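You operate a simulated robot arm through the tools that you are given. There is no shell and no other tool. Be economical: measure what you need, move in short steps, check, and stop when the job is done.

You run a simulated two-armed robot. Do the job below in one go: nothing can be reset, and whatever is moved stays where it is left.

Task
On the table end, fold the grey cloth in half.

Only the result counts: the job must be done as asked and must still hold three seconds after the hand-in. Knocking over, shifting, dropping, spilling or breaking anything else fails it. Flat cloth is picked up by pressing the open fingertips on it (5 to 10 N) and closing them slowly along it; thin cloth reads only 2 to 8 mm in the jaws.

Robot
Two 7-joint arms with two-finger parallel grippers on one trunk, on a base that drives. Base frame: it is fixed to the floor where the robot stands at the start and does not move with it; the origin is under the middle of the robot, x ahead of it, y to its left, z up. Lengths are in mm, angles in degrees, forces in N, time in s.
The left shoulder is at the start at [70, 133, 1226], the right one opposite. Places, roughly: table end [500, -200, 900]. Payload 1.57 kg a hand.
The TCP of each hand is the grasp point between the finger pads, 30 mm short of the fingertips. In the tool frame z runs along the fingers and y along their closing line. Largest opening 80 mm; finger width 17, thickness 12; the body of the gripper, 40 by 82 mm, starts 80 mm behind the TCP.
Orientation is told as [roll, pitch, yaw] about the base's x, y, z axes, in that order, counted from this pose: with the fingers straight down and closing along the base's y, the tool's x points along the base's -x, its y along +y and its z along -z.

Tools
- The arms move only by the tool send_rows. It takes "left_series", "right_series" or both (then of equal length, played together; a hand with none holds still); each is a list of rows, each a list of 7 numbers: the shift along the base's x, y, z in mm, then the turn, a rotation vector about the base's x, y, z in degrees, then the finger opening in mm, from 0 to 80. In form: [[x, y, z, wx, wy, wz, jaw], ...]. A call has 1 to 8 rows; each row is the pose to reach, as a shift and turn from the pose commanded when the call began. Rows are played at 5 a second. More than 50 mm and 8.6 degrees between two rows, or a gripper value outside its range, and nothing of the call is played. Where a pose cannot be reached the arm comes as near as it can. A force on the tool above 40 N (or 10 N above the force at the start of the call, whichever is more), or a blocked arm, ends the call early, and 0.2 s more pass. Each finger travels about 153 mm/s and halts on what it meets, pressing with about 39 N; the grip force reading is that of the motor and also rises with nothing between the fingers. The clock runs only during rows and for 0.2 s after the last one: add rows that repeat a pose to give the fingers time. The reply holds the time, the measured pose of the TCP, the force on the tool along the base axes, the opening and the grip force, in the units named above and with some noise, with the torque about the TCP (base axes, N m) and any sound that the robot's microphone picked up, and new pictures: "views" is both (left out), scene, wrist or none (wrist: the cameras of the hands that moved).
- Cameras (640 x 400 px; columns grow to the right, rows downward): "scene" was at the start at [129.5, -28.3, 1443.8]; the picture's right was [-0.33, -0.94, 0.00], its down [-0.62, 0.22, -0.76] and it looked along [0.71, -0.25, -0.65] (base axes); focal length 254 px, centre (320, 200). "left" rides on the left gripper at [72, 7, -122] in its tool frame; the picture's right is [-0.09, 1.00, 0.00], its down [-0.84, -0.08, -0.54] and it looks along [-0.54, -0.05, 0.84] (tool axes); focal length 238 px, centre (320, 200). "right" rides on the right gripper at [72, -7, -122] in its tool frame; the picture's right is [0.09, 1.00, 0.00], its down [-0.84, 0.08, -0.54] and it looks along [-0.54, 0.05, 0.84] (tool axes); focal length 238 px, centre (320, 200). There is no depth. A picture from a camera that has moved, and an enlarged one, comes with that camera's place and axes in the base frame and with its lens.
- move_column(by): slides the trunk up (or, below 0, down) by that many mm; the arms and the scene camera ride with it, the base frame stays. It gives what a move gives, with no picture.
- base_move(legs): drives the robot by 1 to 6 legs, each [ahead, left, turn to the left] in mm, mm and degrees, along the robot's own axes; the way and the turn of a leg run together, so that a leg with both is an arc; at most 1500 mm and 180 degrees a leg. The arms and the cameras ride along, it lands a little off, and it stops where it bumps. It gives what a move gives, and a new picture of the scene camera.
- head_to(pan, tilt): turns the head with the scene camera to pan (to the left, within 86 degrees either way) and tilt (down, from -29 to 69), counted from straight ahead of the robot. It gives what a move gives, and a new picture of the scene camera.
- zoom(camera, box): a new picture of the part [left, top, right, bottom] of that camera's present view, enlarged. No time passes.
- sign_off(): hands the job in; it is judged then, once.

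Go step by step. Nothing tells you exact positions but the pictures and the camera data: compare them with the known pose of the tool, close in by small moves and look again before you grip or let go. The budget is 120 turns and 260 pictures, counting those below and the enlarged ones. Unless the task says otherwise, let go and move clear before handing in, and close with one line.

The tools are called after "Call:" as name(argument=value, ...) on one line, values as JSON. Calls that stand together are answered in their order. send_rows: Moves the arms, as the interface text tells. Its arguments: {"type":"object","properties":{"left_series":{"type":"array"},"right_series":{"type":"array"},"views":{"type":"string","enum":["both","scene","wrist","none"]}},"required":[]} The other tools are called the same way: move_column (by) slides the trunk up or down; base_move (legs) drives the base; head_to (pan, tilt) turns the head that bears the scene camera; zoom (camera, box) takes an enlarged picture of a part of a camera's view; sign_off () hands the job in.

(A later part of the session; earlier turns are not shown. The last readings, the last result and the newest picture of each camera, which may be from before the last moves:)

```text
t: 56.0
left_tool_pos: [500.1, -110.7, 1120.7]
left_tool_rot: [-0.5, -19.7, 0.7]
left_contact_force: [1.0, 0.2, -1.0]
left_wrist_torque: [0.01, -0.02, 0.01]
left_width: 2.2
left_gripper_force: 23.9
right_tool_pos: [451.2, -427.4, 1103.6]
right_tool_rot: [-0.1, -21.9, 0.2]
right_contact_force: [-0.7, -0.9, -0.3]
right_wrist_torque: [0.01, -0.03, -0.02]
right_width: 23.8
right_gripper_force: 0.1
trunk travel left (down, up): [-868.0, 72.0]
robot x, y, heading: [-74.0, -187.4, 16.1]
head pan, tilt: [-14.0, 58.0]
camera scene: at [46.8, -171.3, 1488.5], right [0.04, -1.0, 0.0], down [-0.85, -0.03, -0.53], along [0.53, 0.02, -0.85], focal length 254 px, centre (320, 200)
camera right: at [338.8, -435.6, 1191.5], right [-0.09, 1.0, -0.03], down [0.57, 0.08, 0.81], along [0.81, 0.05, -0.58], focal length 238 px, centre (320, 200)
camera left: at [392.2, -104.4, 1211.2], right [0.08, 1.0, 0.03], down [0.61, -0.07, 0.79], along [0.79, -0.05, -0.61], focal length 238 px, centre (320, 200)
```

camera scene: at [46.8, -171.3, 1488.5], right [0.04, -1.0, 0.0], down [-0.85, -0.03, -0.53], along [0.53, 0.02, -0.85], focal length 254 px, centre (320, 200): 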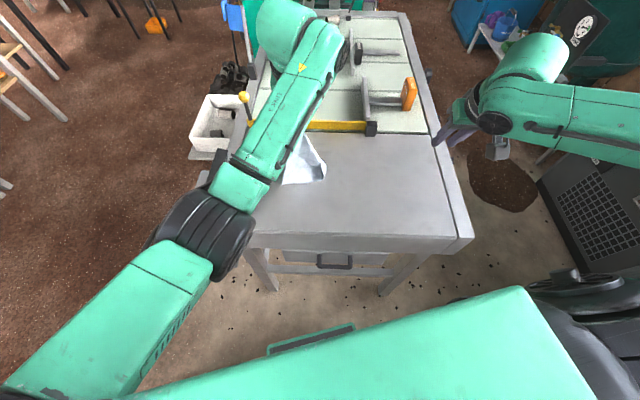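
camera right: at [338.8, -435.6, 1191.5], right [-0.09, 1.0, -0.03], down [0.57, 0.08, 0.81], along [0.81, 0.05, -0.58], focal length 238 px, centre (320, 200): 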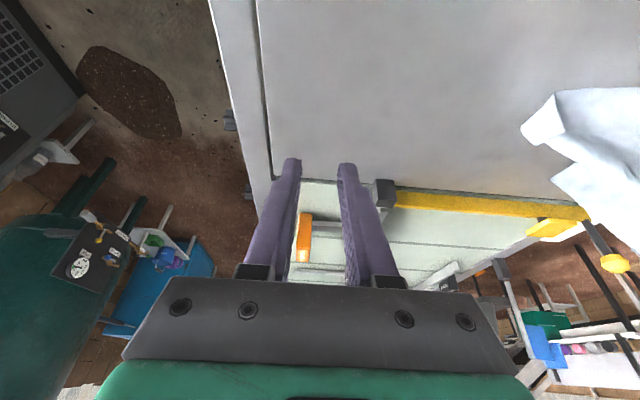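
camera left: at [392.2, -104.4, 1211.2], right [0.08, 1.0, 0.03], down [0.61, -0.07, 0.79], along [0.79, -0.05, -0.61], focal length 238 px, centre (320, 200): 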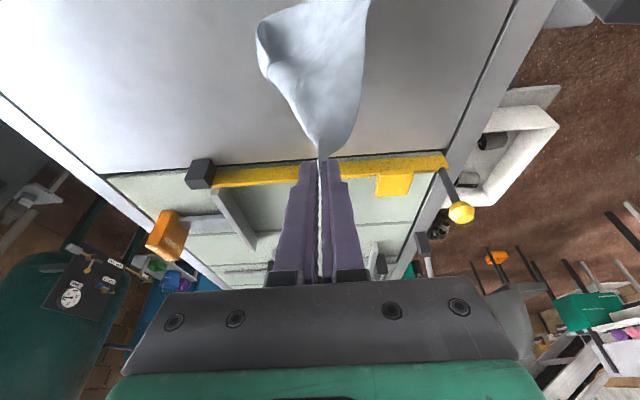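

The left hand still holds the far-left corner firmly. I raise the cloth so it hangs free, then I'll re-lay it by lowering while dragging diagonally to spread it.

Call:
move_column(by=70)

Call:
send_rows(left_series=[[-15, -15, 8, 0, 4, 0, 0], [-30, -30, 16, 0, 8, 0, 0], [-45, -45, 24, 0, 12, 0, 0], [-60, -60, 30, 0, 16, 0, 0], [-75, -75, 30, 0, 20, 0, 0], [-95, -90, 30, 0, 20, 0, 0], [-100, -95, 30, 0, 20, 0, 0]])

```text
t: 57.0
left_tool_pos: [499.5, -112.1, 1190.4]
left_tool_rot: [-0.1, -19.9, 0.6]
left_contact_force: [0.7, 0.8, 1.0]
left_wrist_torque: [0.05, 0.0, -0.01]
left_width: 2.2
left_gripper_force: 23.9
right_tool_pos: [450.0, -426.8, 1174.6]
right_tool_rot: [0.1, -21.8, 0.2]
right_contact_force: [0.7, 0.2, -1.2]
right_wrist_torque: [-0.02, 0.02, 0.03]
right_width: 24.1
right_gripper_force: 0.1
trunk travel left (down, up): [-938.0, 2.0]
robot x, y, heading: [-67.6, -184.8, 16.3]
head pan, tilt: [-14.0, 58.0]
```

```text
t: 58.6
left_tool_pos: [400.4, -206.2, 1219.6]
left_tool_rot: [0.0, 0.1, 0.6]
left_contact_force: [0.2, -0.4, -0.2]
left_wrist_torque: [0.02, 0.02, -0.01]
left_width: 2.1
left_gripper_force: 23.5
right_tool_pos: [451.9, -428.1, 1173.4]
right_tool_rot: [-0.1, -22.0, 0.2]
right_contact_force: [0.1, 0.1, 0.5]
right_wrist_torque: [0.0, 0.01, 0.0]
right_width: 24.1
right_gripper_force: 0.1
trunk travel left (down, up): [-938.0, 2.0]
robot x, y, heading: [-72.0, -185.2, 15.7]
head pan, tilt: [-14.0, 58.0]
camera scene: at [46.3, -171.3, 1558.6], right [0.04, -1.0, 0.0], down [-0.85, -0.03, -0.53], along [0.53, 0.02, -0.85], focal length 254 px, centre (320, 200)
camera left: at [329.1, -199.5, 1342.2], right [0.08, 1.0, 0.0], down [0.84, -0.07, 0.54], along [0.54, -0.04, -0.84], focal length 238 px, centre (320, 200)
```

scene: 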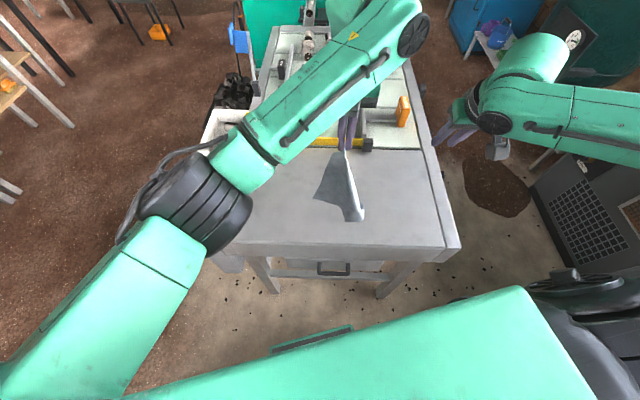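
left: 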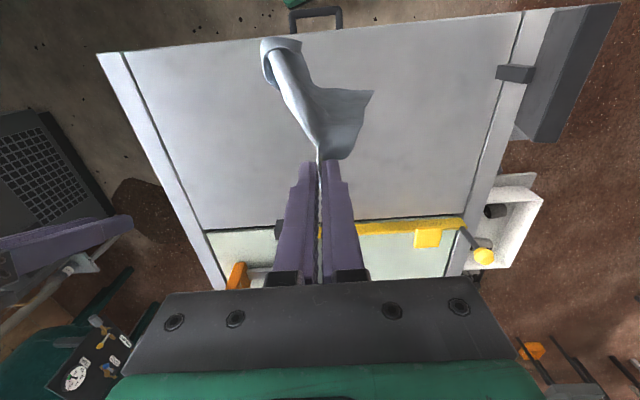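

Call:
zoom(camera="scene", box=[270, 130, 430, 230])

Call:
zoom(camera="left", box=[220, 10, 420, 190])

```text
4.00 times, centred on (350, 180) of scene
camera zoom: at [46.3, -171.3, 1558.6], right [0.04, -1.0, 0.0], down [-0.85, -0.03, -0.53], along [0.53, 0.02, -0.85], focal length 1015 px, centre (200, 280)
```

zoom: 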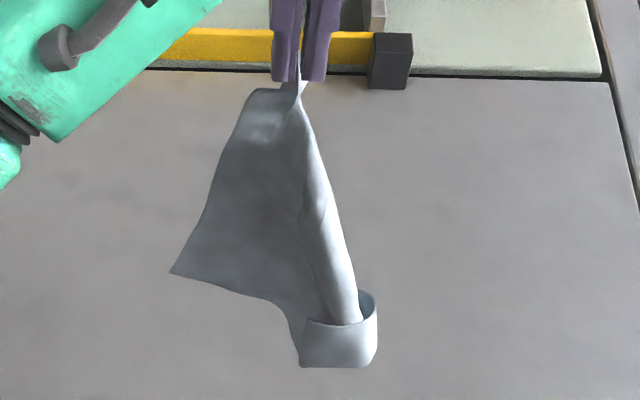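

```text
2.22 times, centred on (320, 100) of left
camera zoom: at [329.1, -199.5, 1342.2], right [0.08, 1.0, 0.0], down [0.84, -0.07, 0.54], along [0.54, -0.04, -0.84], focal length 530 px, centre (320, 422)
```

zoom: 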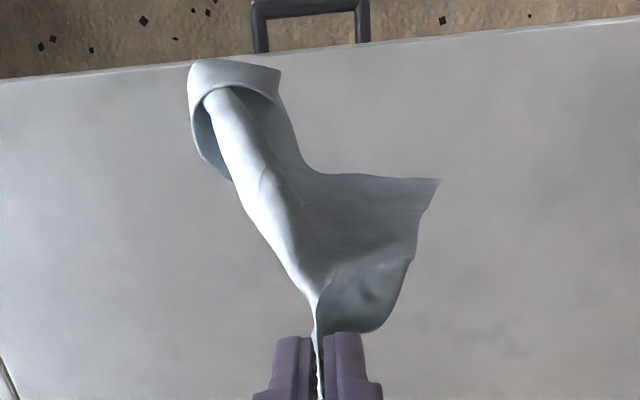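

The sheet hangs with its near-left corner to the left and the right side curled. I drive forward a bit for reach, then lower while dragging it ahead and to the left to spread it.

Call:
base_move(legs=[[72, -21, 0]])

Call:
send_rows(left_series=[[14, 12, -20, 0, 0, 0, 0], [28, 24, -42, 0, 0, 0, 0], [42, 36, -66, 0, 0, 0, 0], [56, 48, -92, 0, 0, 0, 0], [70, 60, -118, 0, 0, 0, 0], [84, 72, -144, 0, 0, 0, 0], [96, 82, -172, 0, 0, 0, 0], [105, 90, -200, 0, 0, 0, 0]])

```text
t: 59.7
left_tool_pos: [465.4, -207.9, 1223.8]
left_tool_rot: [-0.1, -0.4, 0.5]
left_contact_force: [-0.9, -0.3, 0.6]
left_wrist_torque: [0.01, -0.09, -0.01]
left_width: 2.2
left_gripper_force: 23.6
right_tool_pos: [517.5, -428.8, 1178.2]
right_tool_rot: [0.1, -22.3, 0.2]
right_contact_force: [-0.7, -0.3, 0.4]
right_wrist_torque: [-0.04, -0.05, 0.01]
right_width: 23.9
right_gripper_force: 0.0
trunk travel left (down, up): [-938.0, 2.0]
robot x, y, heading: [6.1, -190.0, 16.0]
head pan, tilt: [-14.0, 58.0]
camera scene: at [109.2, -171.5, 1559.5], right [0.04, -1.0, 0.0], down [-0.84, -0.03, -0.54], along [0.54, 0.02, -0.84], focal length 254 px, centre (320, 200)
```

scene: 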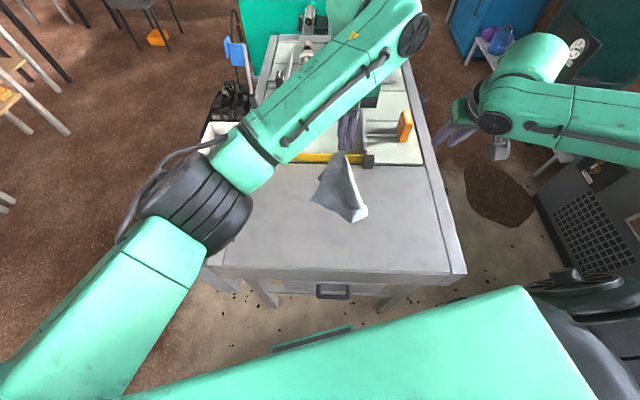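

```text
t: 61.5
left_tool_pos: [540.8, -128.4, 1088.8]
left_tool_rot: [-0.1, 0.0, 0.4]
left_contact_force: [-0.2, -0.5, 0.0]
left_wrist_torque: [0.01, -0.01, 0.02]
left_width: 2.1
left_gripper_force: 24.0
left hand out of reach, approached as far as the arm can: row 5, 6, 7, 8
right_tool_pos: [525.8, -428.6, 1174.6]
right_tool_rot: [0.0, -21.9, 0.2]
right_contact_force: [-0.2, 0.7, 0.3]
right_wrist_torque: [0.06, -0.01, -0.02]
right_width: 24.0
right_gripper_force: 0.0
trunk travel left (down, up): [-938.0, 2.0]
robot x, y, heading: [5.7, -188.0, 16.0]
head pan, tilt: [-14.0, 58.0]
camera scene: at [120.7, -171.9, 1558.6], right [0.04, -1.0, 0.0], down [-0.85, -0.03, -0.53], along [0.53, 0.02, -0.85], focal length 254 px, centre (320, 200)
camera left: at [469.7, -121.9, 1212.6], right [0.08, 1.0, 0.0], down [0.84, -0.07, 0.54], along [0.54, -0.05, -0.84], focal length 238 px, centre (320, 200)
```

scene: 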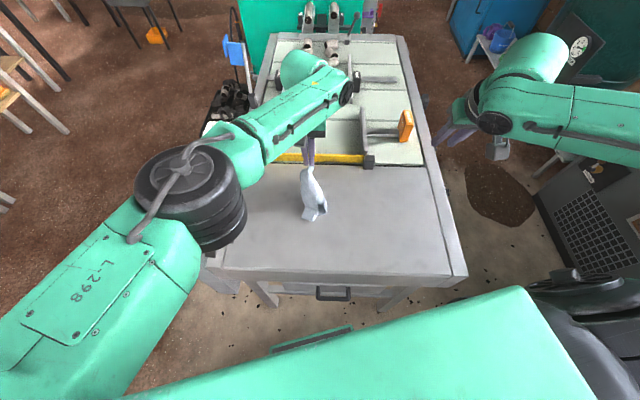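
left: 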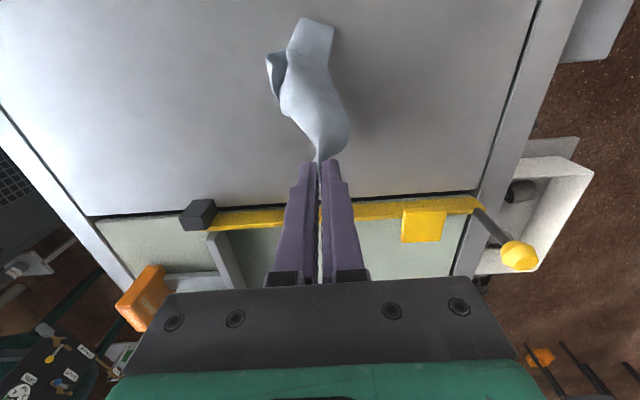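

The left arm has settled in an elbow-out posture, so I lower with the trunk and alternately drive forward-left to draw the cloth out.

Call:
move_column(by=-70)

Call:
base_move(legs=[[36, 16, 0]])

Call:
move_column(by=-48)

Call:
zoom(camera="left", box=[0, 0, 640, 400])

```text
t: 62.5
left_tool_pos: [540.1, -128.3, 1020.6]
left_tool_rot: [-0.1, 0.0, 0.5]
left_contact_force: [0.9, -0.1, -0.1]
left_wrist_torque: [0.04, 0.0, -0.01]
left_width: 2.2
left_gripper_force: 23.6
right_tool_pos: [525.7, -428.6, 1105.1]
right_tool_rot: [0.0, -21.9, 0.2]
right_contact_force: [0.1, -0.6, 0.5]
right_wrist_torque: [-0.01, -0.01, 0.02]
right_width: 24.1
right_gripper_force: 0.1
trunk travel left (down, up): [-868.0, 72.0]
robot x, y, heading: [4.9, -187.6, 15.7]
head pan, tilt: [-14.0, 58.0]
```

```text
t: 63.4
left_tool_pos: [565.7, -109.4, 1023.4]
left_tool_rot: [0.2, -0.3, 0.3]
left_contact_force: [0.0, -1.2, 0.5]
left_wrist_torque: [0.05, -0.01, -0.01]
left_width: 2.2
left_gripper_force: 24.2
right_tool_pos: [550.4, -408.8, 1106.2]
right_tool_rot: [0.2, -22.2, -0.1]
right_contact_force: [-1.6, -1.8, 0.1]
right_wrist_torque: [0.04, -0.03, 0.04]
right_width: 24.1
right_gripper_force: 0.1
trunk travel left (down, up): [-868.0, 72.0]
robot x, y, heading: [33.1, -162.1, 15.5]
head pan, tilt: [-14.0, 58.0]
camera scene: at [143.5, -152.8, 1489.3], right [0.03, -1.0, 0.0], down [-0.84, -0.03, -0.53], along [0.53, 0.02, -0.85], focal length 254 px, centre (320, 200)
```

scene: 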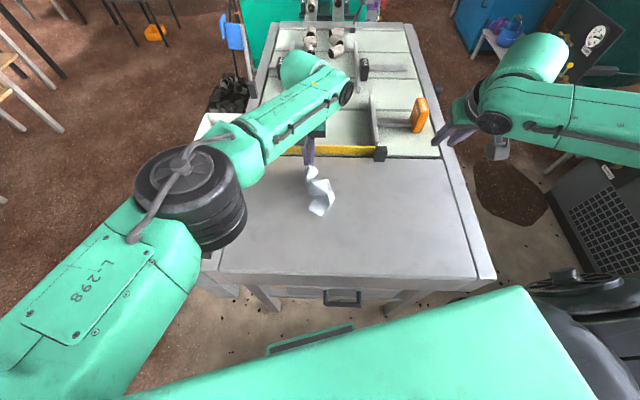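

```text
t: 64.3
left_tool_pos: [571.5, -105.6, 973.3]
left_tool_rot: [-0.1, 0.1, 0.3]
left_contact_force: [1.0, 0.5, 0.2]
left_wrist_torque: [0.02, -0.02, 0.02]
left_width: 2.2
left_gripper_force: 24.0
right_tool_pos: [556.3, -403.8, 1057.4]
right_tool_rot: [-0.1, -22.0, 0.1]
right_contact_force: [-0.2, 0.2, 0.3]
right_wrist_torque: [0.01, 0.02, -0.01]
right_width: 24.0
right_gripper_force: 0.1
trunk travel left (down, up): [-820.0, 120.0]
robot x, y, heading: [35.5, -165.8, 16.0]
head pan, tilt: [-14.0, 58.0]
```

```text
1.00 times, centred on (320, 200) of left
camera zoom: at [500.6, -97.1, 1094.2], right [0.09, 1.0, 0.0], down [0.84, -0.07, 0.54], along [0.54, -0.05, -0.84], focal length 238 px, centre (320, 200)
```

zoom: 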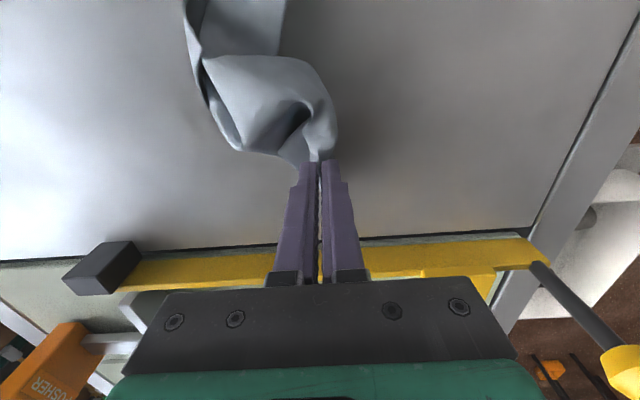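

The cloth crumpled because it came down too steeply. I lift it to hang free again and back off, so I can lay it with a long forward travel.

Call:
send_rows(left_series=[[0, 0, 30, 0, 0, 0, 0], [0, 0, 65, 0, 0, 0, 0], [0, 0, 100, 0, 0, 0, 0], [0, 0, 135, 0, 0, 0, 0]], views="none")

Call:
move_column(by=118)

Call:
base_move(legs=[[-231, 66, 0]])

Call:
zoom(camera="left", box=[220, 10, 420, 190])

Call:
zoom(camera="scene", box=[240, 110, 400, 210])

```text
t: 65.3
left_tool_pos: [566.8, -107.1, 1109.0]
left_tool_rot: [-0.1, 0.0, 0.4]
left_contact_force: [0.1, -0.1, 0.2]
left_wrist_torque: [-0.03, 0.01, -0.02]
left_width: 2.4
left_gripper_force: 23.7
right_tool_pos: [555.6, -403.4, 1056.6]
right_tool_rot: [-0.1, -22.0, 0.1]
right_contact_force: [-0.2, 0.4, -1.1]
right_wrist_torque: [0.02, -0.06, 0.01]
right_width: 24.1
right_gripper_force: 0.1
trunk travel left (down, up): [-820.0, 120.0]
robot x, y, heading: [32.4, -160.8, 15.5]
head pan, tilt: [-14.0, 58.0]
```

```text
t: 66.8
left_tool_pos: [567.5, -106.8, 1225.5]
left_tool_rot: [0.0, 0.0, 0.2]
left_contact_force: [-0.3, 0.4, 0.5]
left_wrist_torque: [0.03, 0.01, -0.03]
left_width: 2.0
left_gripper_force: 23.6
right_tool_pos: [556.0, -403.6, 1173.3]
right_tool_rot: [0.0, -21.9, 0.1]
right_contact_force: [-0.1, -0.1, 0.4]
right_wrist_torque: [0.03, 0.01, -0.02]
right_width: 24.0
right_gripper_force: 0.1
trunk travel left (down, up): [-938.0, 2.0]
robot x, y, heading: [33.2, -162.7, 15.9]
head pan, tilt: [-14.0, 58.0]
```

```text
t: 68.6
left_tool_pos: [332.3, -108.8, 1224.9]
left_tool_rot: [-0.1, 0.2, 0.1]
left_contact_force: [0.8, 0.7, -0.4]
left_wrist_torque: [0.01, 0.03, 0.02]
left_width: 2.3
left_gripper_force: 24.1
right_tool_pos: [317.8, -405.7, 1172.9]
right_tool_rot: [0.0, -21.7, -0.1]
right_contact_force: [0.8, -0.8, 0.5]
right_wrist_torque: [0.01, 0.0, 0.02]
right_width: 24.1
right_gripper_force: 0.0
trunk travel left (down, up): [-938.0, 2.0]
robot x, y, heading: [-205.6, -163.4, 15.9]
head pan, tilt: [-14.0, 58.0]
camera scene: at [-85.2, -147.1, 1558.1], right [0.03, -1.0, 0.0], down [-0.85, -0.03, -0.53], along [0.53, 0.02, -0.85], focal length 254 px, centre (320, 200)
```

scene: 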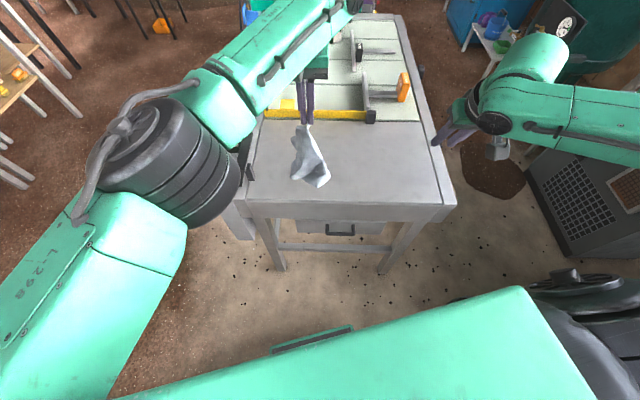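

```text
2.22 times, centred on (320, 100) of left
camera zoom: at [260.9, -100.5, 1346.3], right [0.09, 1.0, 0.0], down [0.84, -0.08, 0.54], along [0.54, -0.05, -0.84], focal length 530 px, centre (320, 422)
```

zoom: 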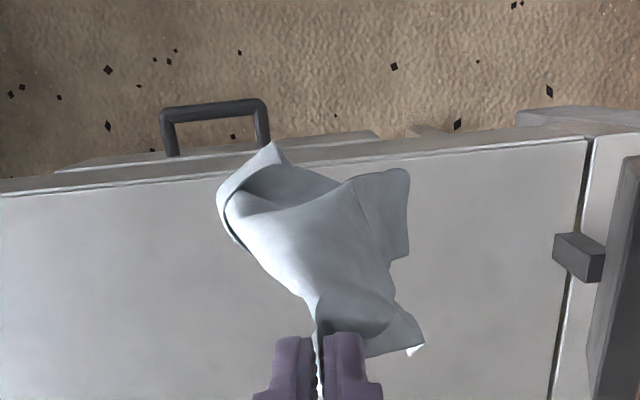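

```text
4.00 times, centred on (320, 160) of scene
camera zoom: at [-85.2, -147.1, 1558.1], right [0.03, -1.0, 0.0], down [-0.85, -0.03, -0.53], along [0.53, 0.02, -0.85], focal length 1015 px, centre (320, 360)
```

zoom: 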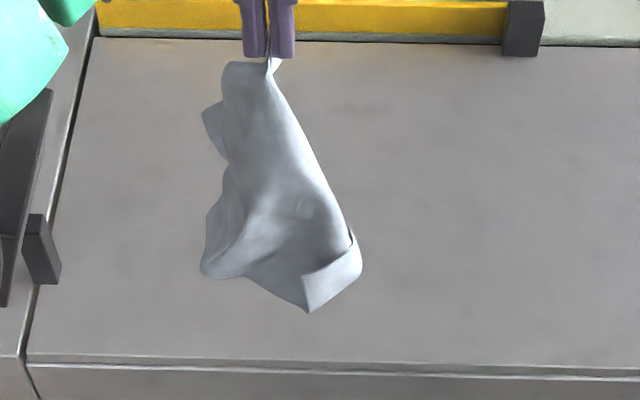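

Hanging nicely broader now. I lay it down in alternating steps forward and down.

Call:
move_column(by=-55)

Call:
base_move(legs=[[43.3, -12.4, 0]])

Call:
move_column(by=-40)

Call:
base_move(legs=[[43.3, -12.4, 0]])

Call:
move_column(by=-40)

Call:
zoom(camera="scene", box=[240, 130, 400, 230])

```text
t: 69.5
left_tool_pos: [326.8, -107.6, 1170.3]
left_tool_rot: [0.0, 0.0, 0.1]
left_contact_force: [-0.1, 0.5, 0.0]
left_wrist_torque: [0.01, -0.02, 0.0]
left_width: 2.4
left_gripper_force: 23.4
right_tool_pos: [312.2, -404.7, 1120.4]
right_tool_rot: [-0.1, -22.0, -0.1]
right_contact_force: [-0.5, -0.3, 0.8]
right_wrist_torque: [-0.02, 0.02, -0.03]
right_width: 23.9
right_gripper_force: 0.0
trunk travel left (down, up): [-883.0, 57.0]
robot x, y, heading: [-210.8, -161.0, 15.6]
head pan, tilt: [-14.0, 58.0]
```

```text
t: 70.5
left_tool_pos: [364.2, -107.8, 1173.8]
left_tool_rot: [-0.1, -0.4, 0.1]
left_contact_force: [-0.2, 0.0, -1.0]
left_wrist_torque: [0.0, -0.03, -0.01]
left_width: 2.3
left_gripper_force: 23.8
right_tool_pos: [350.6, -406.1, 1123.9]
right_tool_rot: [-0.1, -22.4, -0.1]
right_contact_force: [-0.1, -0.4, 0.7]
right_wrist_torque: [-0.02, -0.05, -0.01]
right_width: 23.9
right_gripper_force: 0.0
trunk travel left (down, up): [-883.0, 57.0]
robot x, y, heading: [-163.6, -161.7, 15.7]
head pan, tilt: [-14.0, 58.0]
camera scene: at [-56.4, -146.9, 1504.5], right [0.03, -1.0, 0.0], down [-0.84, -0.03, -0.54], along [0.54, 0.02, -0.84], focal length 254 px, centre (320, 200)
```

scene: 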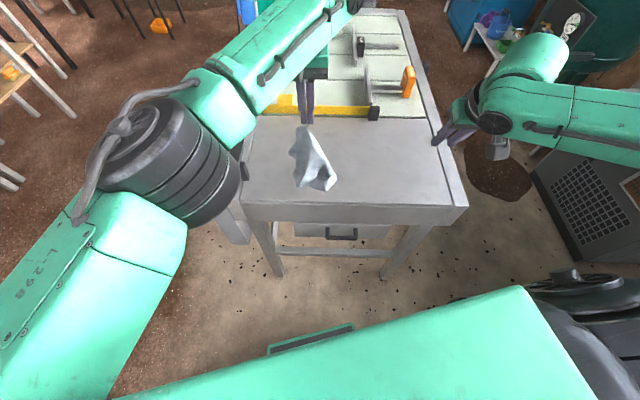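

```text
t: 71.3
left_tool_pos: [372.4, -108.6, 1131.0]
left_tool_rot: [-0.1, 0.1, 0.2]
left_contact_force: [0.4, -0.1, 0.4]
left_wrist_torque: [0.01, -0.01, 0.02]
left_width: 2.4
left_gripper_force: 23.8
right_tool_pos: [358.6, -405.9, 1079.6]
right_tool_rot: [-0.1, -21.8, -0.1]
right_contact_force: [-0.2, 0.6, 0.7]
right_wrist_torque: [0.0, 0.01, 0.0]
right_width: 24.0
right_gripper_force: 0.1
trunk travel left (down, up): [-843.0, 97.0]
robot x, y, heading: [-160.8, -161.7, 15.8]
head pan, tilt: [-14.0, 58.0]
```

```text
t: 72.2
left_tool_pos: [410.3, -107.7, 1135.5]
left_tool_rot: [-0.1, -0.5, 0.1]
left_contact_force: [-1.6, -0.4, -0.6]
left_wrist_torque: [0.02, -0.08, 0.03]
left_width: 2.1
left_gripper_force: 23.8
right_tool_pos: [396.3, -405.9, 1084.0]
right_tool_rot: [0.0, -22.3, -0.1]
right_contact_force: [0.6, 0.0, 0.8]
right_wrist_torque: [0.02, -0.07, 0.05]
right_width: 24.0
right_gripper_force: 0.1
trunk travel left (down, up): [-843.0, 97.0]
robot x, y, heading: [-116.3, -162.4, 15.5]
head pan, tilt: [-14.0, 58.0]
camera scene: at [-9.4, -146.8, 1464.4], right [0.03, -1.0, 0.0], down [-0.84, -0.02, -0.54], along [0.54, 0.02, -0.84], focal length 254 px, centre (320, 200)
```

scene: 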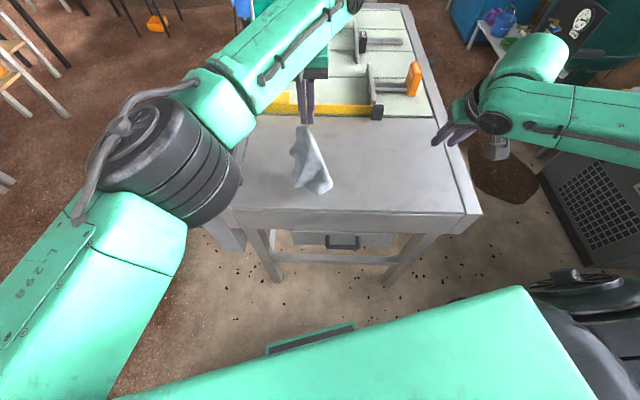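

```text
t: 73.0
left_tool_pos: [419.0, -107.8, 1090.5]
left_tool_rot: [-0.2, 0.1, 0.2]
left_contact_force: [0.4, -0.2, 0.6]
left_wrist_torque: [0.01, 0.01, -0.02]
left_width: 1.8
left_gripper_force: 23.6
right_tool_pos: [404.2, -405.0, 1038.3]
right_tool_rot: [0.0, -21.9, -0.1]
right_contact_force: [0.8, -0.5, 1.3]
right_wrist_torque: [-0.03, 0.01, 0.02]
right_width: 23.9
right_gripper_force: 0.1
trunk travel left (down, up): [-803.0, 137.0]
robot x, y, heading: [-115.4, -164.3, 15.7]
head pan, tilt: [-14.0, 58.0]
```

```text
4.00 times, centred on (320, 180) of scene
camera zoom: at [2.1, -146.9, 1423.3], right [0.03, -1.0, 0.0], down [-0.85, -0.02, -0.53], along [0.53, 0.02, -0.85], focal length 1015 px, centre (320, 280)
```

zoom: 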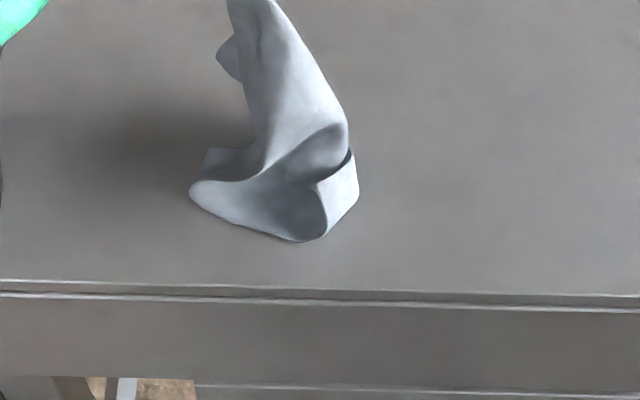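

It is draping onto the table with the corner near x 340. I continue the drag forward and down.

Call:
base_move(legs=[[52, -14.9, 0]])

Call:
move_column(by=-40)

Call:
base_move(legs=[[52, -14.9, 0]])

Call:
move_column(by=-40)

Call:
zoom(camera="scene", box=[240, 120, 400, 220])

Call:
zoom(camera="left", box=[0, 0, 640, 400])

```text
t: 74.0
left_tool_pos: [467.2, -108.5, 1095.0]
left_tool_rot: [-0.1, -0.3, 0.1]
left_contact_force: [-0.5, 0.3, 0.8]
left_wrist_torque: [0.0, -0.06, -0.02]
left_width: 2.4
left_gripper_force: 23.5
right_tool_pos: [452.6, -405.8, 1043.6]
right_tool_rot: [-0.1, -22.3, -0.1]
right_contact_force: [-0.8, -0.8, -0.1]
right_wrist_torque: [-0.03, 0.0, -0.01]
right_width: 24.2
right_gripper_force: 0.0
trunk travel left (down, up): [-803.0, 137.0]
robot x, y, heading: [-66.2, -160.2, 15.6]
head pan, tilt: [-14.0, 58.0]
camera scene: at [46.9, -146.9, 1424.3], right [0.03, -1.0, 0.0], down [-0.84, -0.02, -0.53], along [0.53, 0.02, -0.85], focal length 254 px, centre (320, 200)
```

scene: 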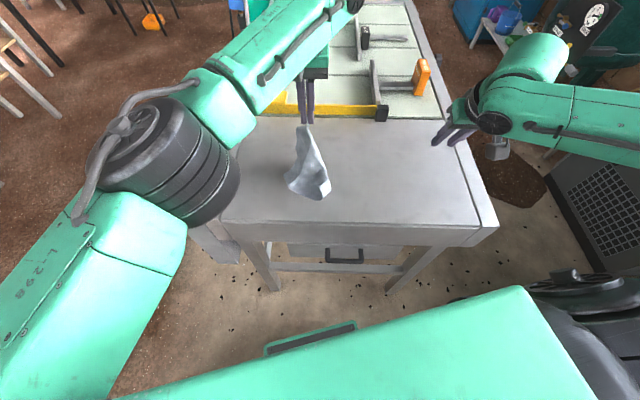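

```text
t: 74.8
left_tool_pos: [473.5, -108.9, 1050.8]
left_tool_rot: [-0.1, 0.2, 0.0]
left_contact_force: [-0.3, -0.1, 0.4]
left_wrist_torque: [0.0, 0.04, 0.04]
left_width: 2.1
left_gripper_force: 24.0
right_tool_pos: [457.6, -406.9, 998.1]
right_tool_rot: [0.0, -21.9, -0.1]
right_contact_force: [-0.4, -0.4, 0.4]
right_wrist_torque: [0.01, 0.01, -0.01]
right_width: 24.0
right_gripper_force: 0.1
trunk travel left (down, up): [-763.0, 177.0]
robot x, y, heading: [-59.0, -164.3, 15.7]
head pan, tilt: [-14.0, 58.0]
```

```text
t: 75.7
left_tool_pos: [520.9, -109.6, 1053.8]
left_tool_rot: [-0.1, -0.2, 0.0]
left_contact_force: [-0.4, -0.7, 0.5]
left_wrist_torque: [0.0, -0.03, 0.0]
left_width: 2.4
left_gripper_force: 23.5
right_tool_pos: [508.3, -405.9, 1002.2]
right_tool_rot: [-0.1, -22.2, -0.1]
right_contact_force: [-0.3, -0.2, 0.0]
right_wrist_torque: [-0.04, -0.03, -0.01]
right_width: 24.2
right_gripper_force: 0.2
trunk travel left (down, up): [-763.0, 177.0]
robot x, y, heading: [-11.1, -159.4, 15.6]
head pan, tilt: [-14.0, 58.0]
camera scene: at [102.4, -147.1, 1384.2], right [0.03, -1.0, 0.0], down [-0.85, -0.02, -0.53], along [0.53, 0.02, -0.85], focal length 254 px, centre (320, 200)
```

scene: 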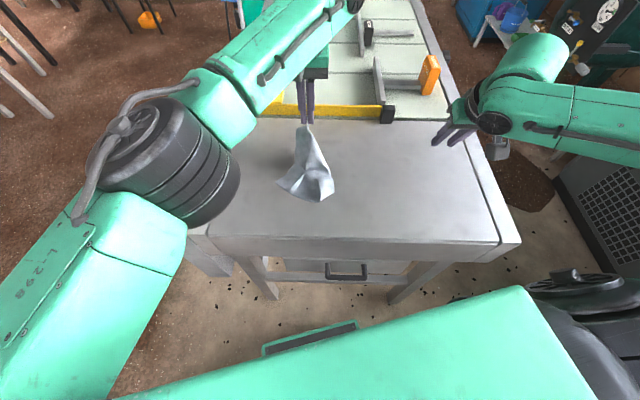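

```text
t: 76.6
left_tool_pos: [526.5, -109.9, 1010.2]
left_tool_rot: [-0.1, 0.1, 0.1]
left_contact_force: [0.5, -0.1, 0.5]
left_wrist_torque: [-0.01, -0.01, 0.0]
left_width: 2.1
left_gripper_force: 23.5
right_tool_pos: [512.5, -406.5, 959.8]
right_tool_rot: [-0.1, -21.9, -0.1]
right_contact_force: [-0.3, 0.2, -1.4]
right_wrist_torque: [0.01, 0.01, -0.01]
right_width: 24.1
right_gripper_force: 0.0
trunk travel left (down, up): [-723.0, 217.0]
robot x, y, heading: [-6.0, -161.5, 15.7]
head pan, tilt: [-14.0, 58.0]
```

```text
4.00 times, centred on (320, 170) of scene
camera zoom: at [109.6, -147.2, 1343.4], right [0.03, -1.0, 0.0], down [-0.85, -0.02, -0.53], along [0.53, 0.02, -0.85], focal length 1015 px, centre (320, 320)
```

zoom: 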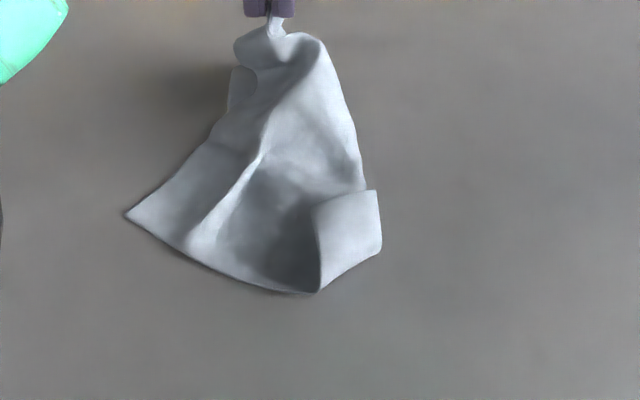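

```text
1.00 times, centred on (320, 200) of left
camera zoom: at [456.2, -101.0, 1132.9], right [0.09, 1.0, 0.0], down [0.84, -0.08, 0.54], along [0.54, -0.05, -0.84], focal length 238 px, centre (320, 200)
```

zoom: 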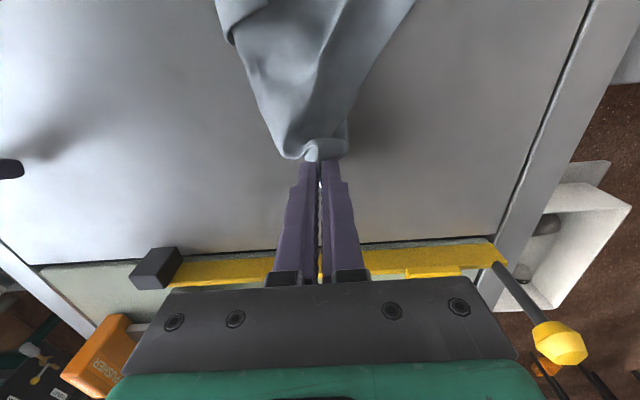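

It is spreading out well now, with the near-left corner flat and only a small flap turned over on the right. I go on forward and down.

Call:
base_move(legs=[[43, -12.4, 0]])

Call:
move_column(by=-38)

Call:
base_move(legs=[[24, -7, 0]])

Call:
zoom(camera="scene", box=[240, 120, 400, 220])

Call:
zoom(camera="left", box=[0, 0, 640, 400])

```text
t: 77.5
left_tool_pos: [566.1, -109.1, 1013.4]
left_tool_rot: [-0.1, -0.2, 0.0]
left_contact_force: [-0.6, -0.3, -0.8]
left_wrist_torque: [-0.01, -0.03, -0.02]
left_width: 1.9
left_gripper_force: 23.8
right_tool_pos: [552.8, -406.6, 962.3]
right_tool_rot: [-0.1, -22.3, -0.1]
right_contact_force: [-0.8, -0.5, 0.4]
right_wrist_torque: [0.0, -0.03, -0.03]
right_width: 24.0
right_gripper_force: 0.0
trunk travel left (down, up): [-723.0, 217.0]
robot x, y, heading: [36.3, -162.7, 15.6]
head pan, tilt: [-14.0, 58.0]
camera scene: at [148.2, -147.4, 1344.1], right [0.03, -1.0, 0.0], down [-0.85, -0.02, -0.53], along [0.53, 0.02, -0.85], focal length 254 px, centre (320, 200)
```

scene: 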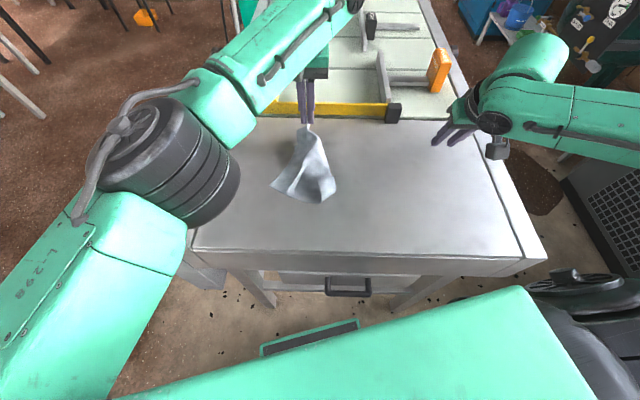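

```text
t: 78.0
left_tool_pos: [567.6, -109.5, 993.2]
left_tool_rot: [-0.1, -0.2, -0.1]
left_contact_force: [0.0, 0.7, 0.2]
left_wrist_torque: [0.01, 0.02, 0.02]
left_width: 2.0
left_gripper_force: 23.8
right_tool_pos: [557.9, -406.5, 953.6]
right_tool_rot: [-0.3, -24.1, 0.2]
right_contact_force: [-14.5, 0.4, 14.9]
right_wrist_torque: [0.24, 0.38, 0.23]
right_width: 24.2
right_gripper_force: 0.2
trunk travel left (down, up): [-702.0, 238.0]
robot x, y, heading: [35.5, -163.6, 15.7]
head pan, tilt: [-14.0, 58.0]
stopped: the force on the tool passed its limit (the readings are from after the stop); the commanded pose is now the measured one
```

```text
t: 78.8
left_tool_pos: [594.0, -109.1, 992.7]
left_tool_rot: [-0.1, -0.2, 0.1]
left_contact_force: [0.2, -0.2, 0.0]
left_wrist_torque: [0.0, 0.01, 0.01]
left_width: 1.9
left_gripper_force: 24.1
right_tool_pos: [587.5, -405.7, 952.9]
right_tool_rot: [-0.3, -24.3, 0.0]
right_contact_force: [-2.9, -1.7, 19.2]
right_wrist_torque: [0.21, -0.02, -0.05]
right_width: 23.8
right_gripper_force: 0.1
trunk travel left (down, up): [-702.0, 238.0]
robot x, y, heading: [63.9, -157.8, 15.7]
head pan, tilt: [-14.0, 58.0]
camera scene: at [174.2, -146.5, 1323.5], right [0.03, -1.0, 0.0], down [-0.85, -0.03, -0.53], along [0.53, 0.01, -0.85], focal length 254 px, centre (320, 200)
```

scene: 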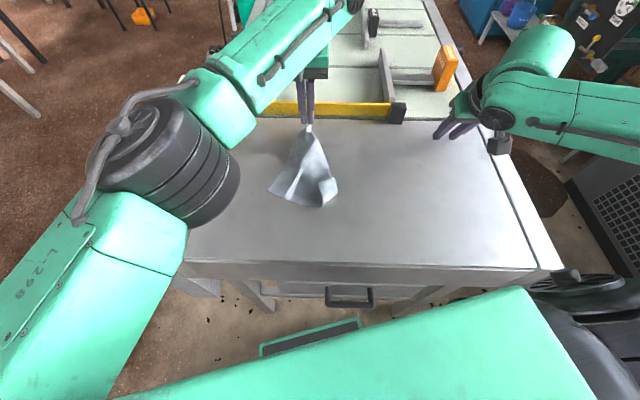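

```text
4.00 times, centred on (320, 170) of scene
camera zoom: at [174.2, -146.5, 1323.5], right [0.03, -1.0, 0.0], down [-0.85, -0.03, -0.53], along [0.53, 0.01, -0.85], focal length 1015 px, centre (320, 320)
```

zoom: 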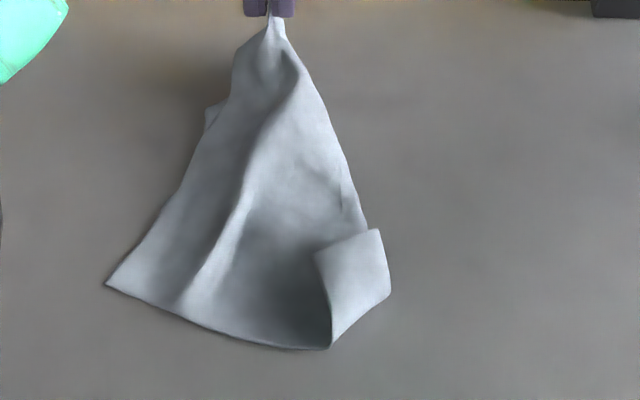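

```text
1.00 times, centred on (320, 200) of left
camera zoom: at [521.8, -100.7, 1114.7], right [0.09, 1.0, 0.0], down [0.83, -0.08, 0.55], along [0.54, -0.05, -0.84], focal length 238 px, centre (320, 200)
```

zoom: 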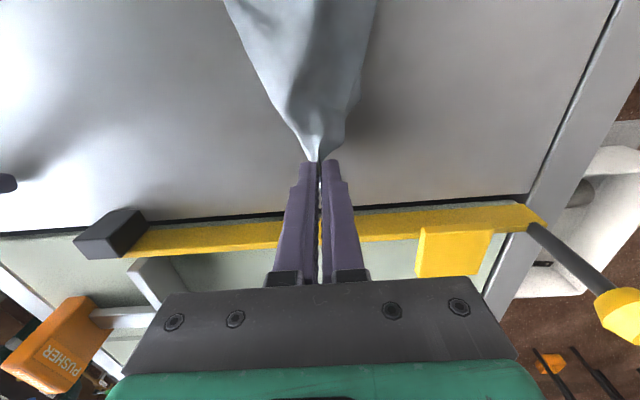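

The sheet is mostly spread, with the far-right part tucked under. I raise the right hand clear because it touched the table, set the held corner down, and release it; next I'll regrip both ends of the straight left edge so the rest can hang free and unfold.

Call:
send_rows(right_series=[[0, 0, 25, 0, 2, 0, 24], [0, 0, 60, 0, 2, 0, 24], [0, -10, 95, 0, 2, 0, 24], [0, -20, 130, 0, 2, 0, 24]], left_series=[[3, 0, -10, 0, 0, 0, 0], [6, 2, -20, 0, 0, 0, 0], [8, 4, -28, 0, 0, 0, 0], [10, 6, -34, 0, 0, 0, 0]], views="none")

Call:
send_rows(left_series=[[0, 0, 0, 0, 0, 0, 8], [0, 0, 0, 0, 0, 0, 20], [0, 0, 0, 0, 0, 0, 30], [0, 0, 15, 0, 0, 0, 30], [0, 0, 50, 0, 0, 0, 30], [0, 10, 90, 0, 0, 0, 30], [0, 20, 130, 0, 0, 0, 30]])

```text
t: 79.8
left_tool_pos: [603.6, -102.6, 957.0]
left_tool_rot: [0.0, -0.1, 0.0]
left_contact_force: [0.2, -0.1, 1.0]
left_wrist_torque: [-0.03, -0.02, 0.03]
left_width: 2.1
left_gripper_force: 24.0
left hand out of reach, approached as far as the arm can: row 4
right_tool_pos: [589.4, -428.0, 1079.2]
right_tool_rot: [-0.2, -22.1, 0.1]
right_contact_force: [-0.4, 0.3, -0.3]
right_wrist_torque: [-0.03, 0.0, 0.01]
right_width: 24.1
right_gripper_force: 0.1
trunk travel left (down, up): [-702.0, 238.0]
robot x, y, heading: [62.6, -161.0, 15.7]
head pan, tilt: [-14.0, 58.0]
```

```text
t: 81.4
left_tool_pos: [593.3, -88.7, 1040.9]
left_tool_rot: [-0.1, 0.0, -0.1]
left_contact_force: [0.3, 0.8, 0.7]
left_wrist_torque: [0.01, 0.0, 0.02]
left_width: 30.3
left_gripper_force: 0.1
left hand out of reach, approached as far as the arm can: row 5, 6, 7
right_tool_pos: [590.8, -427.8, 1079.2]
right_tool_rot: [-0.2, -22.1, 0.0]
right_contact_force: [-0.8, -0.2, -0.2]
right_wrist_torque: [-0.02, -0.01, 0.01]
right_width: 23.9
right_gripper_force: 0.2
trunk travel left (down, up): [-702.0, 238.0]
robot x, y, heading: [66.6, -160.2, 15.8]
head pan, tilt: [-14.0, 58.0]
camera scene: at [177.9, -147.5, 1323.1], right [0.03, -1.0, 0.0], down [-0.85, -0.02, -0.53], along [0.53, 0.02, -0.85], focal length 254 px, centre (320, 200)
camera left: at [522.7, -81.0, 1162.3], right [0.09, 1.0, 0.0], down [0.84, -0.08, 0.54], along [0.54, -0.05, -0.84], focal length 238 px, centre (320, 200)
```

scene: 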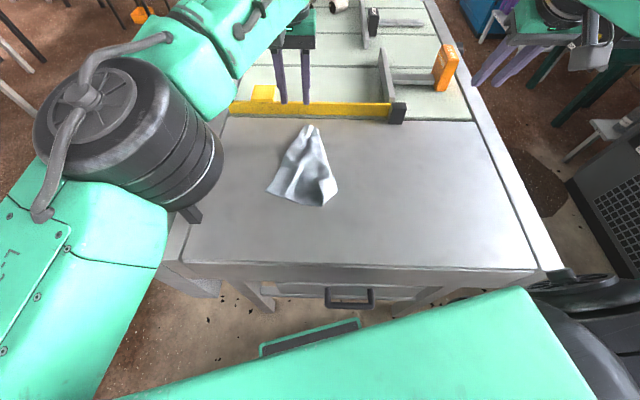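
left: 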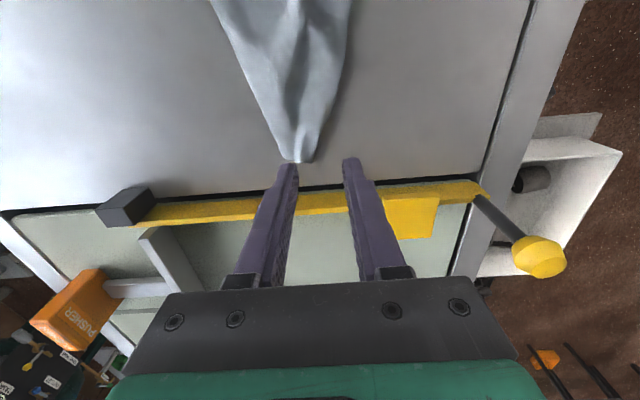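

Call:
zoom(camera="scene", box=[250, 115, 360, 215])

Call:
zoom(camera="left", box=[180, 0, 400, 180])

```text
4.00 times, centred on (305, 165) of scene
camera zoom: at [177.9, -147.5, 1323.1], right [0.03, -1.0, 0.0], down [-0.85, -0.02, -0.53], along [0.53, 0.02, -0.85], focal length 1015 px, centre (380, 340)
```

zoom: 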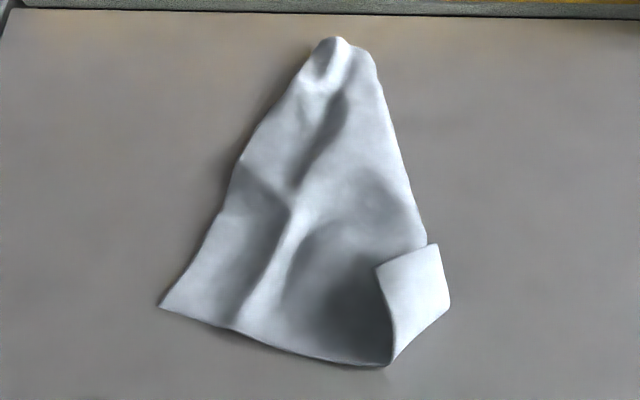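

```text
2.22 times, centred on (290, 90) of left
camera zoom: at [522.7, -81.0, 1162.3], right [0.09, 1.0, 0.0], down [0.84, -0.08, 0.54], along [0.54, -0.05, -0.84], focal length 530 px, centre (387, 444)
```

zoom: 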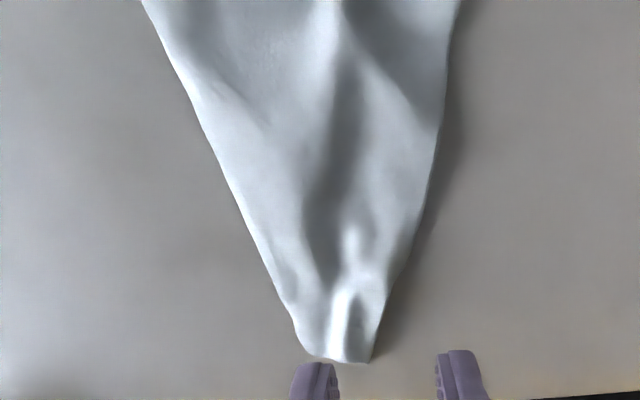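

The left edge (FL ≈ (615,-100) to NL ≈ (442,-34)) is straight. I raise the trunk and turn the base a little left, so that the right hand can take the far end and the left hand the near end.

Call:
move_column(by=60)

Call:
base_move(legs=[[-55, 0, 10]])

Call:
head_to(pan=-18, tilt=55)

```text
t: 82.4
left_tool_pos: [595.0, -88.8, 1100.1]
left_tool_rot: [-0.2, 0.0, 0.0]
left_contact_force: [0.1, -0.3, 0.1]
left_wrist_torque: [-0.01, 0.02, -0.01]
left_width: 30.0
left_gripper_force: 0.0
right_tool_pos: [591.2, -428.1, 1138.9]
right_tool_rot: [-0.2, -22.0, 0.0]
right_contact_force: [-0.3, 0.1, -1.0]
right_wrist_torque: [0.01, 0.01, 0.02]
right_width: 24.1
right_gripper_force: 0.1
trunk travel left (down, up): [-762.0, 178.0]
robot x, y, heading: [64.3, -163.7, 15.8]
head pan, tilt: [-14.0, 58.0]
```

```text
t: 83.5
left_tool_pos: [522.6, -14.4, 1098.9]
left_tool_rot: [-0.1, 0.2, 10.3]
left_contact_force: [-0.4, 0.9, 0.2]
left_wrist_torque: [-0.07, 0.02, 0.01]
left_width: 30.1
left_gripper_force: 0.0
right_tool_pos: [581.0, -349.3, 1139.1]
right_tool_rot: [-0.2, -22.0, 10.3]
right_contact_force: [0.0, -0.3, 0.6]
right_wrist_torque: [-0.04, 0.03, 0.01]
right_width: 23.9
right_gripper_force: 0.0
trunk travel left (down, up): [-762.0, 178.0]
robot x, y, heading: [11.2, -183.7, 26.0]
head pan, tilt: [-14.0, 58.0]
camera scene: at [124.8, -146.4, 1382.8], right [0.21, -0.98, 0.0], down [-0.83, -0.18, -0.53], along [0.52, 0.11, -0.85], focal length 254 px, centre (320, 200)
```

scene: 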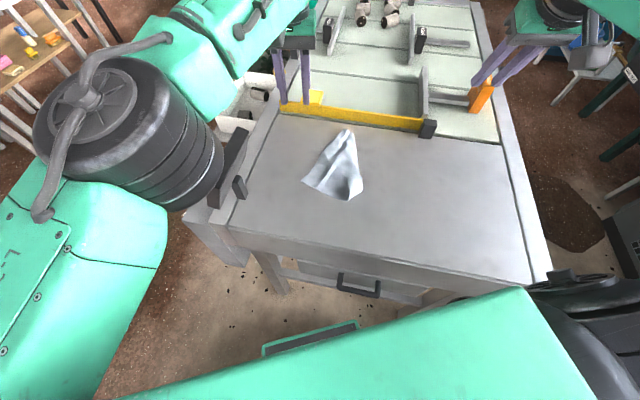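

```text
t: 84.2
left_tool_pos: [520.5, -14.2, 1098.9]
left_tool_rot: [-0.1, 0.1, 10.4]
left_contact_force: [-0.4, 0.2, -0.3]
left_wrist_torque: [0.02, -0.03, -0.01]
left_width: 29.9
left_gripper_force: 0.1
right_tool_pos: [579.3, -348.6, 1139.5]
right_tool_rot: [-0.1, -22.0, 10.3]
right_contact_force: [0.4, -0.2, -0.4]
right_wrist_torque: [-0.04, 0.01, -0.03]
right_width: 23.9
right_gripper_force: 0.0
trunk travel left (down, up): [-762.0, 178.0]
robot x, y, heading: [6.4, -183.4, 26.3]
head pan, tilt: [-18.0, 55.0]
camera scene: at [126.9, -150.9, 1386.7], right [0.14, -0.99, 0.0], down [-0.81, -0.11, -0.57], along [0.57, 0.08, -0.82], focal length 254 px, centre (320, 200)
```

scene: 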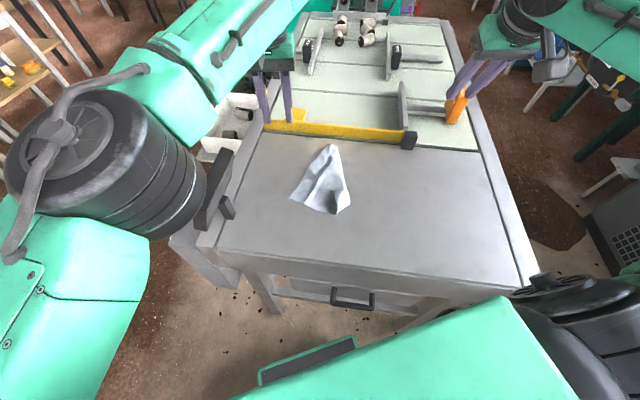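

I bring both hands above the two ends of the left edge, yawed so that they close across the edge.

Call:
send_rows(right_series=[[1, 30, -14, 0.1, 1.5, -3.8, 24], [2, 60, -28, 0.2, 3, -7.6, 24], [3, 91, -42, 0.4, 4.5, -11.4, 24], [5, 122, -56, 0.5, 6, -15, 24], [6, 153, -72, 0.6, 7.5, -19, 24], [7, 183, -90, 0.8, 9, -22.8, 24], [9, 213, -110, 0.9, 10.5, -26.5, 24], [10, 243, -129, 1, 12, -30, 24]], left_series=[[-8, -5, -10, 0, 0, -4, 24], [-16, -10, -22, 0, 0, -8, 24], [-24, -15, -34, 0, 0, -12, 24], [-32, -20, -46, 0, 0, -16, 24], [-40, -26, -58, 0, 0, -20, 24], [-48, -31, -70, 0, 0, -24, 24], [-56, -36, -80, 0, 0, -27, 24], [-62, -41, -89, 0, 0, -30, 24]])

```text
t: 86.0
left_tool_pos: [461.6, -43.5, 1008.9]
left_tool_rot: [0.1, 0.4, -18.1]
left_contact_force: [0.9, 23.5, -7.5]
left_wrist_torque: [-2.51, 0.41, 0.87]
left_width: 23.9
left_gripper_force: 0.1
right_tool_pos: [596.0, -113.7, 1010.2]
right_tool_rot: [-0.2, -10.3, -20.7]
right_contact_force: [-1.9, -24.2, 7.7]
right_wrist_torque: [3.03, 0.78, 2.39]
right_width: 24.0
right_gripper_force: 0.0
trunk travel left (down, up): [-762.0, 178.0]
robot x, y, heading: [11.6, -178.7, 25.7]
head pan, tilt: [-18.0, 55.0]
camera scene: at [129.3, -150.0, 1386.5], right [0.14, -0.99, 0.0], down [-0.81, -0.11, -0.57], along [0.57, 0.08, -0.82], focal length 254 px, centre (320, 200)
camera right: at [507.1, -87.4, 1118.3], right [0.27, 0.96, -0.02], down [0.71, -0.18, 0.68], along [0.65, -0.2, -0.73], focal length 238 px, centre (320, 200)
camera left: at [397.5, -14.4, 1131.3], right [0.4, 0.92, 0.0], down [0.77, -0.34, 0.54], along [0.49, -0.21, -0.84], focal length 238 px, centre (320, 200)
```

scene: 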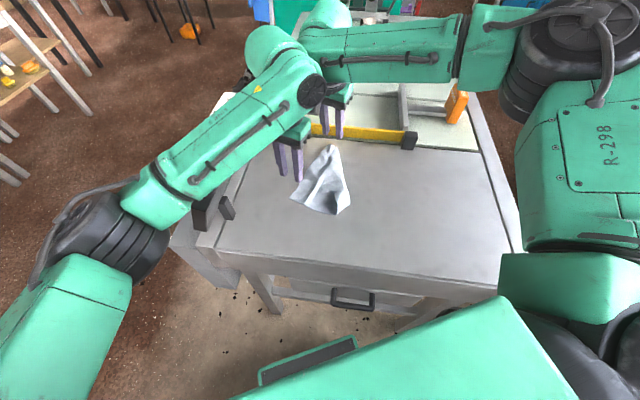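
right: 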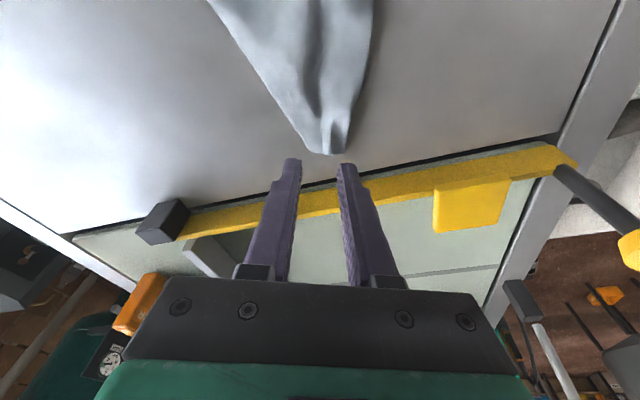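
left: 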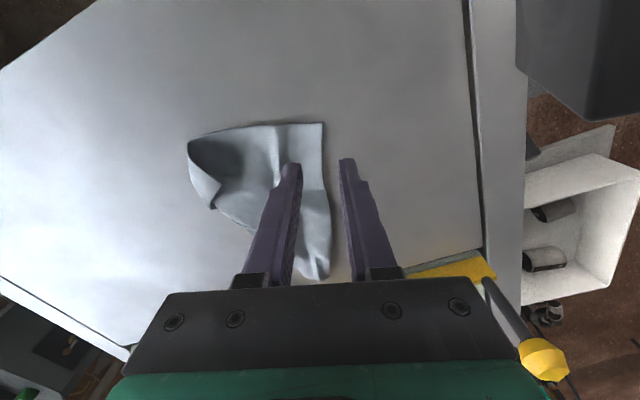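

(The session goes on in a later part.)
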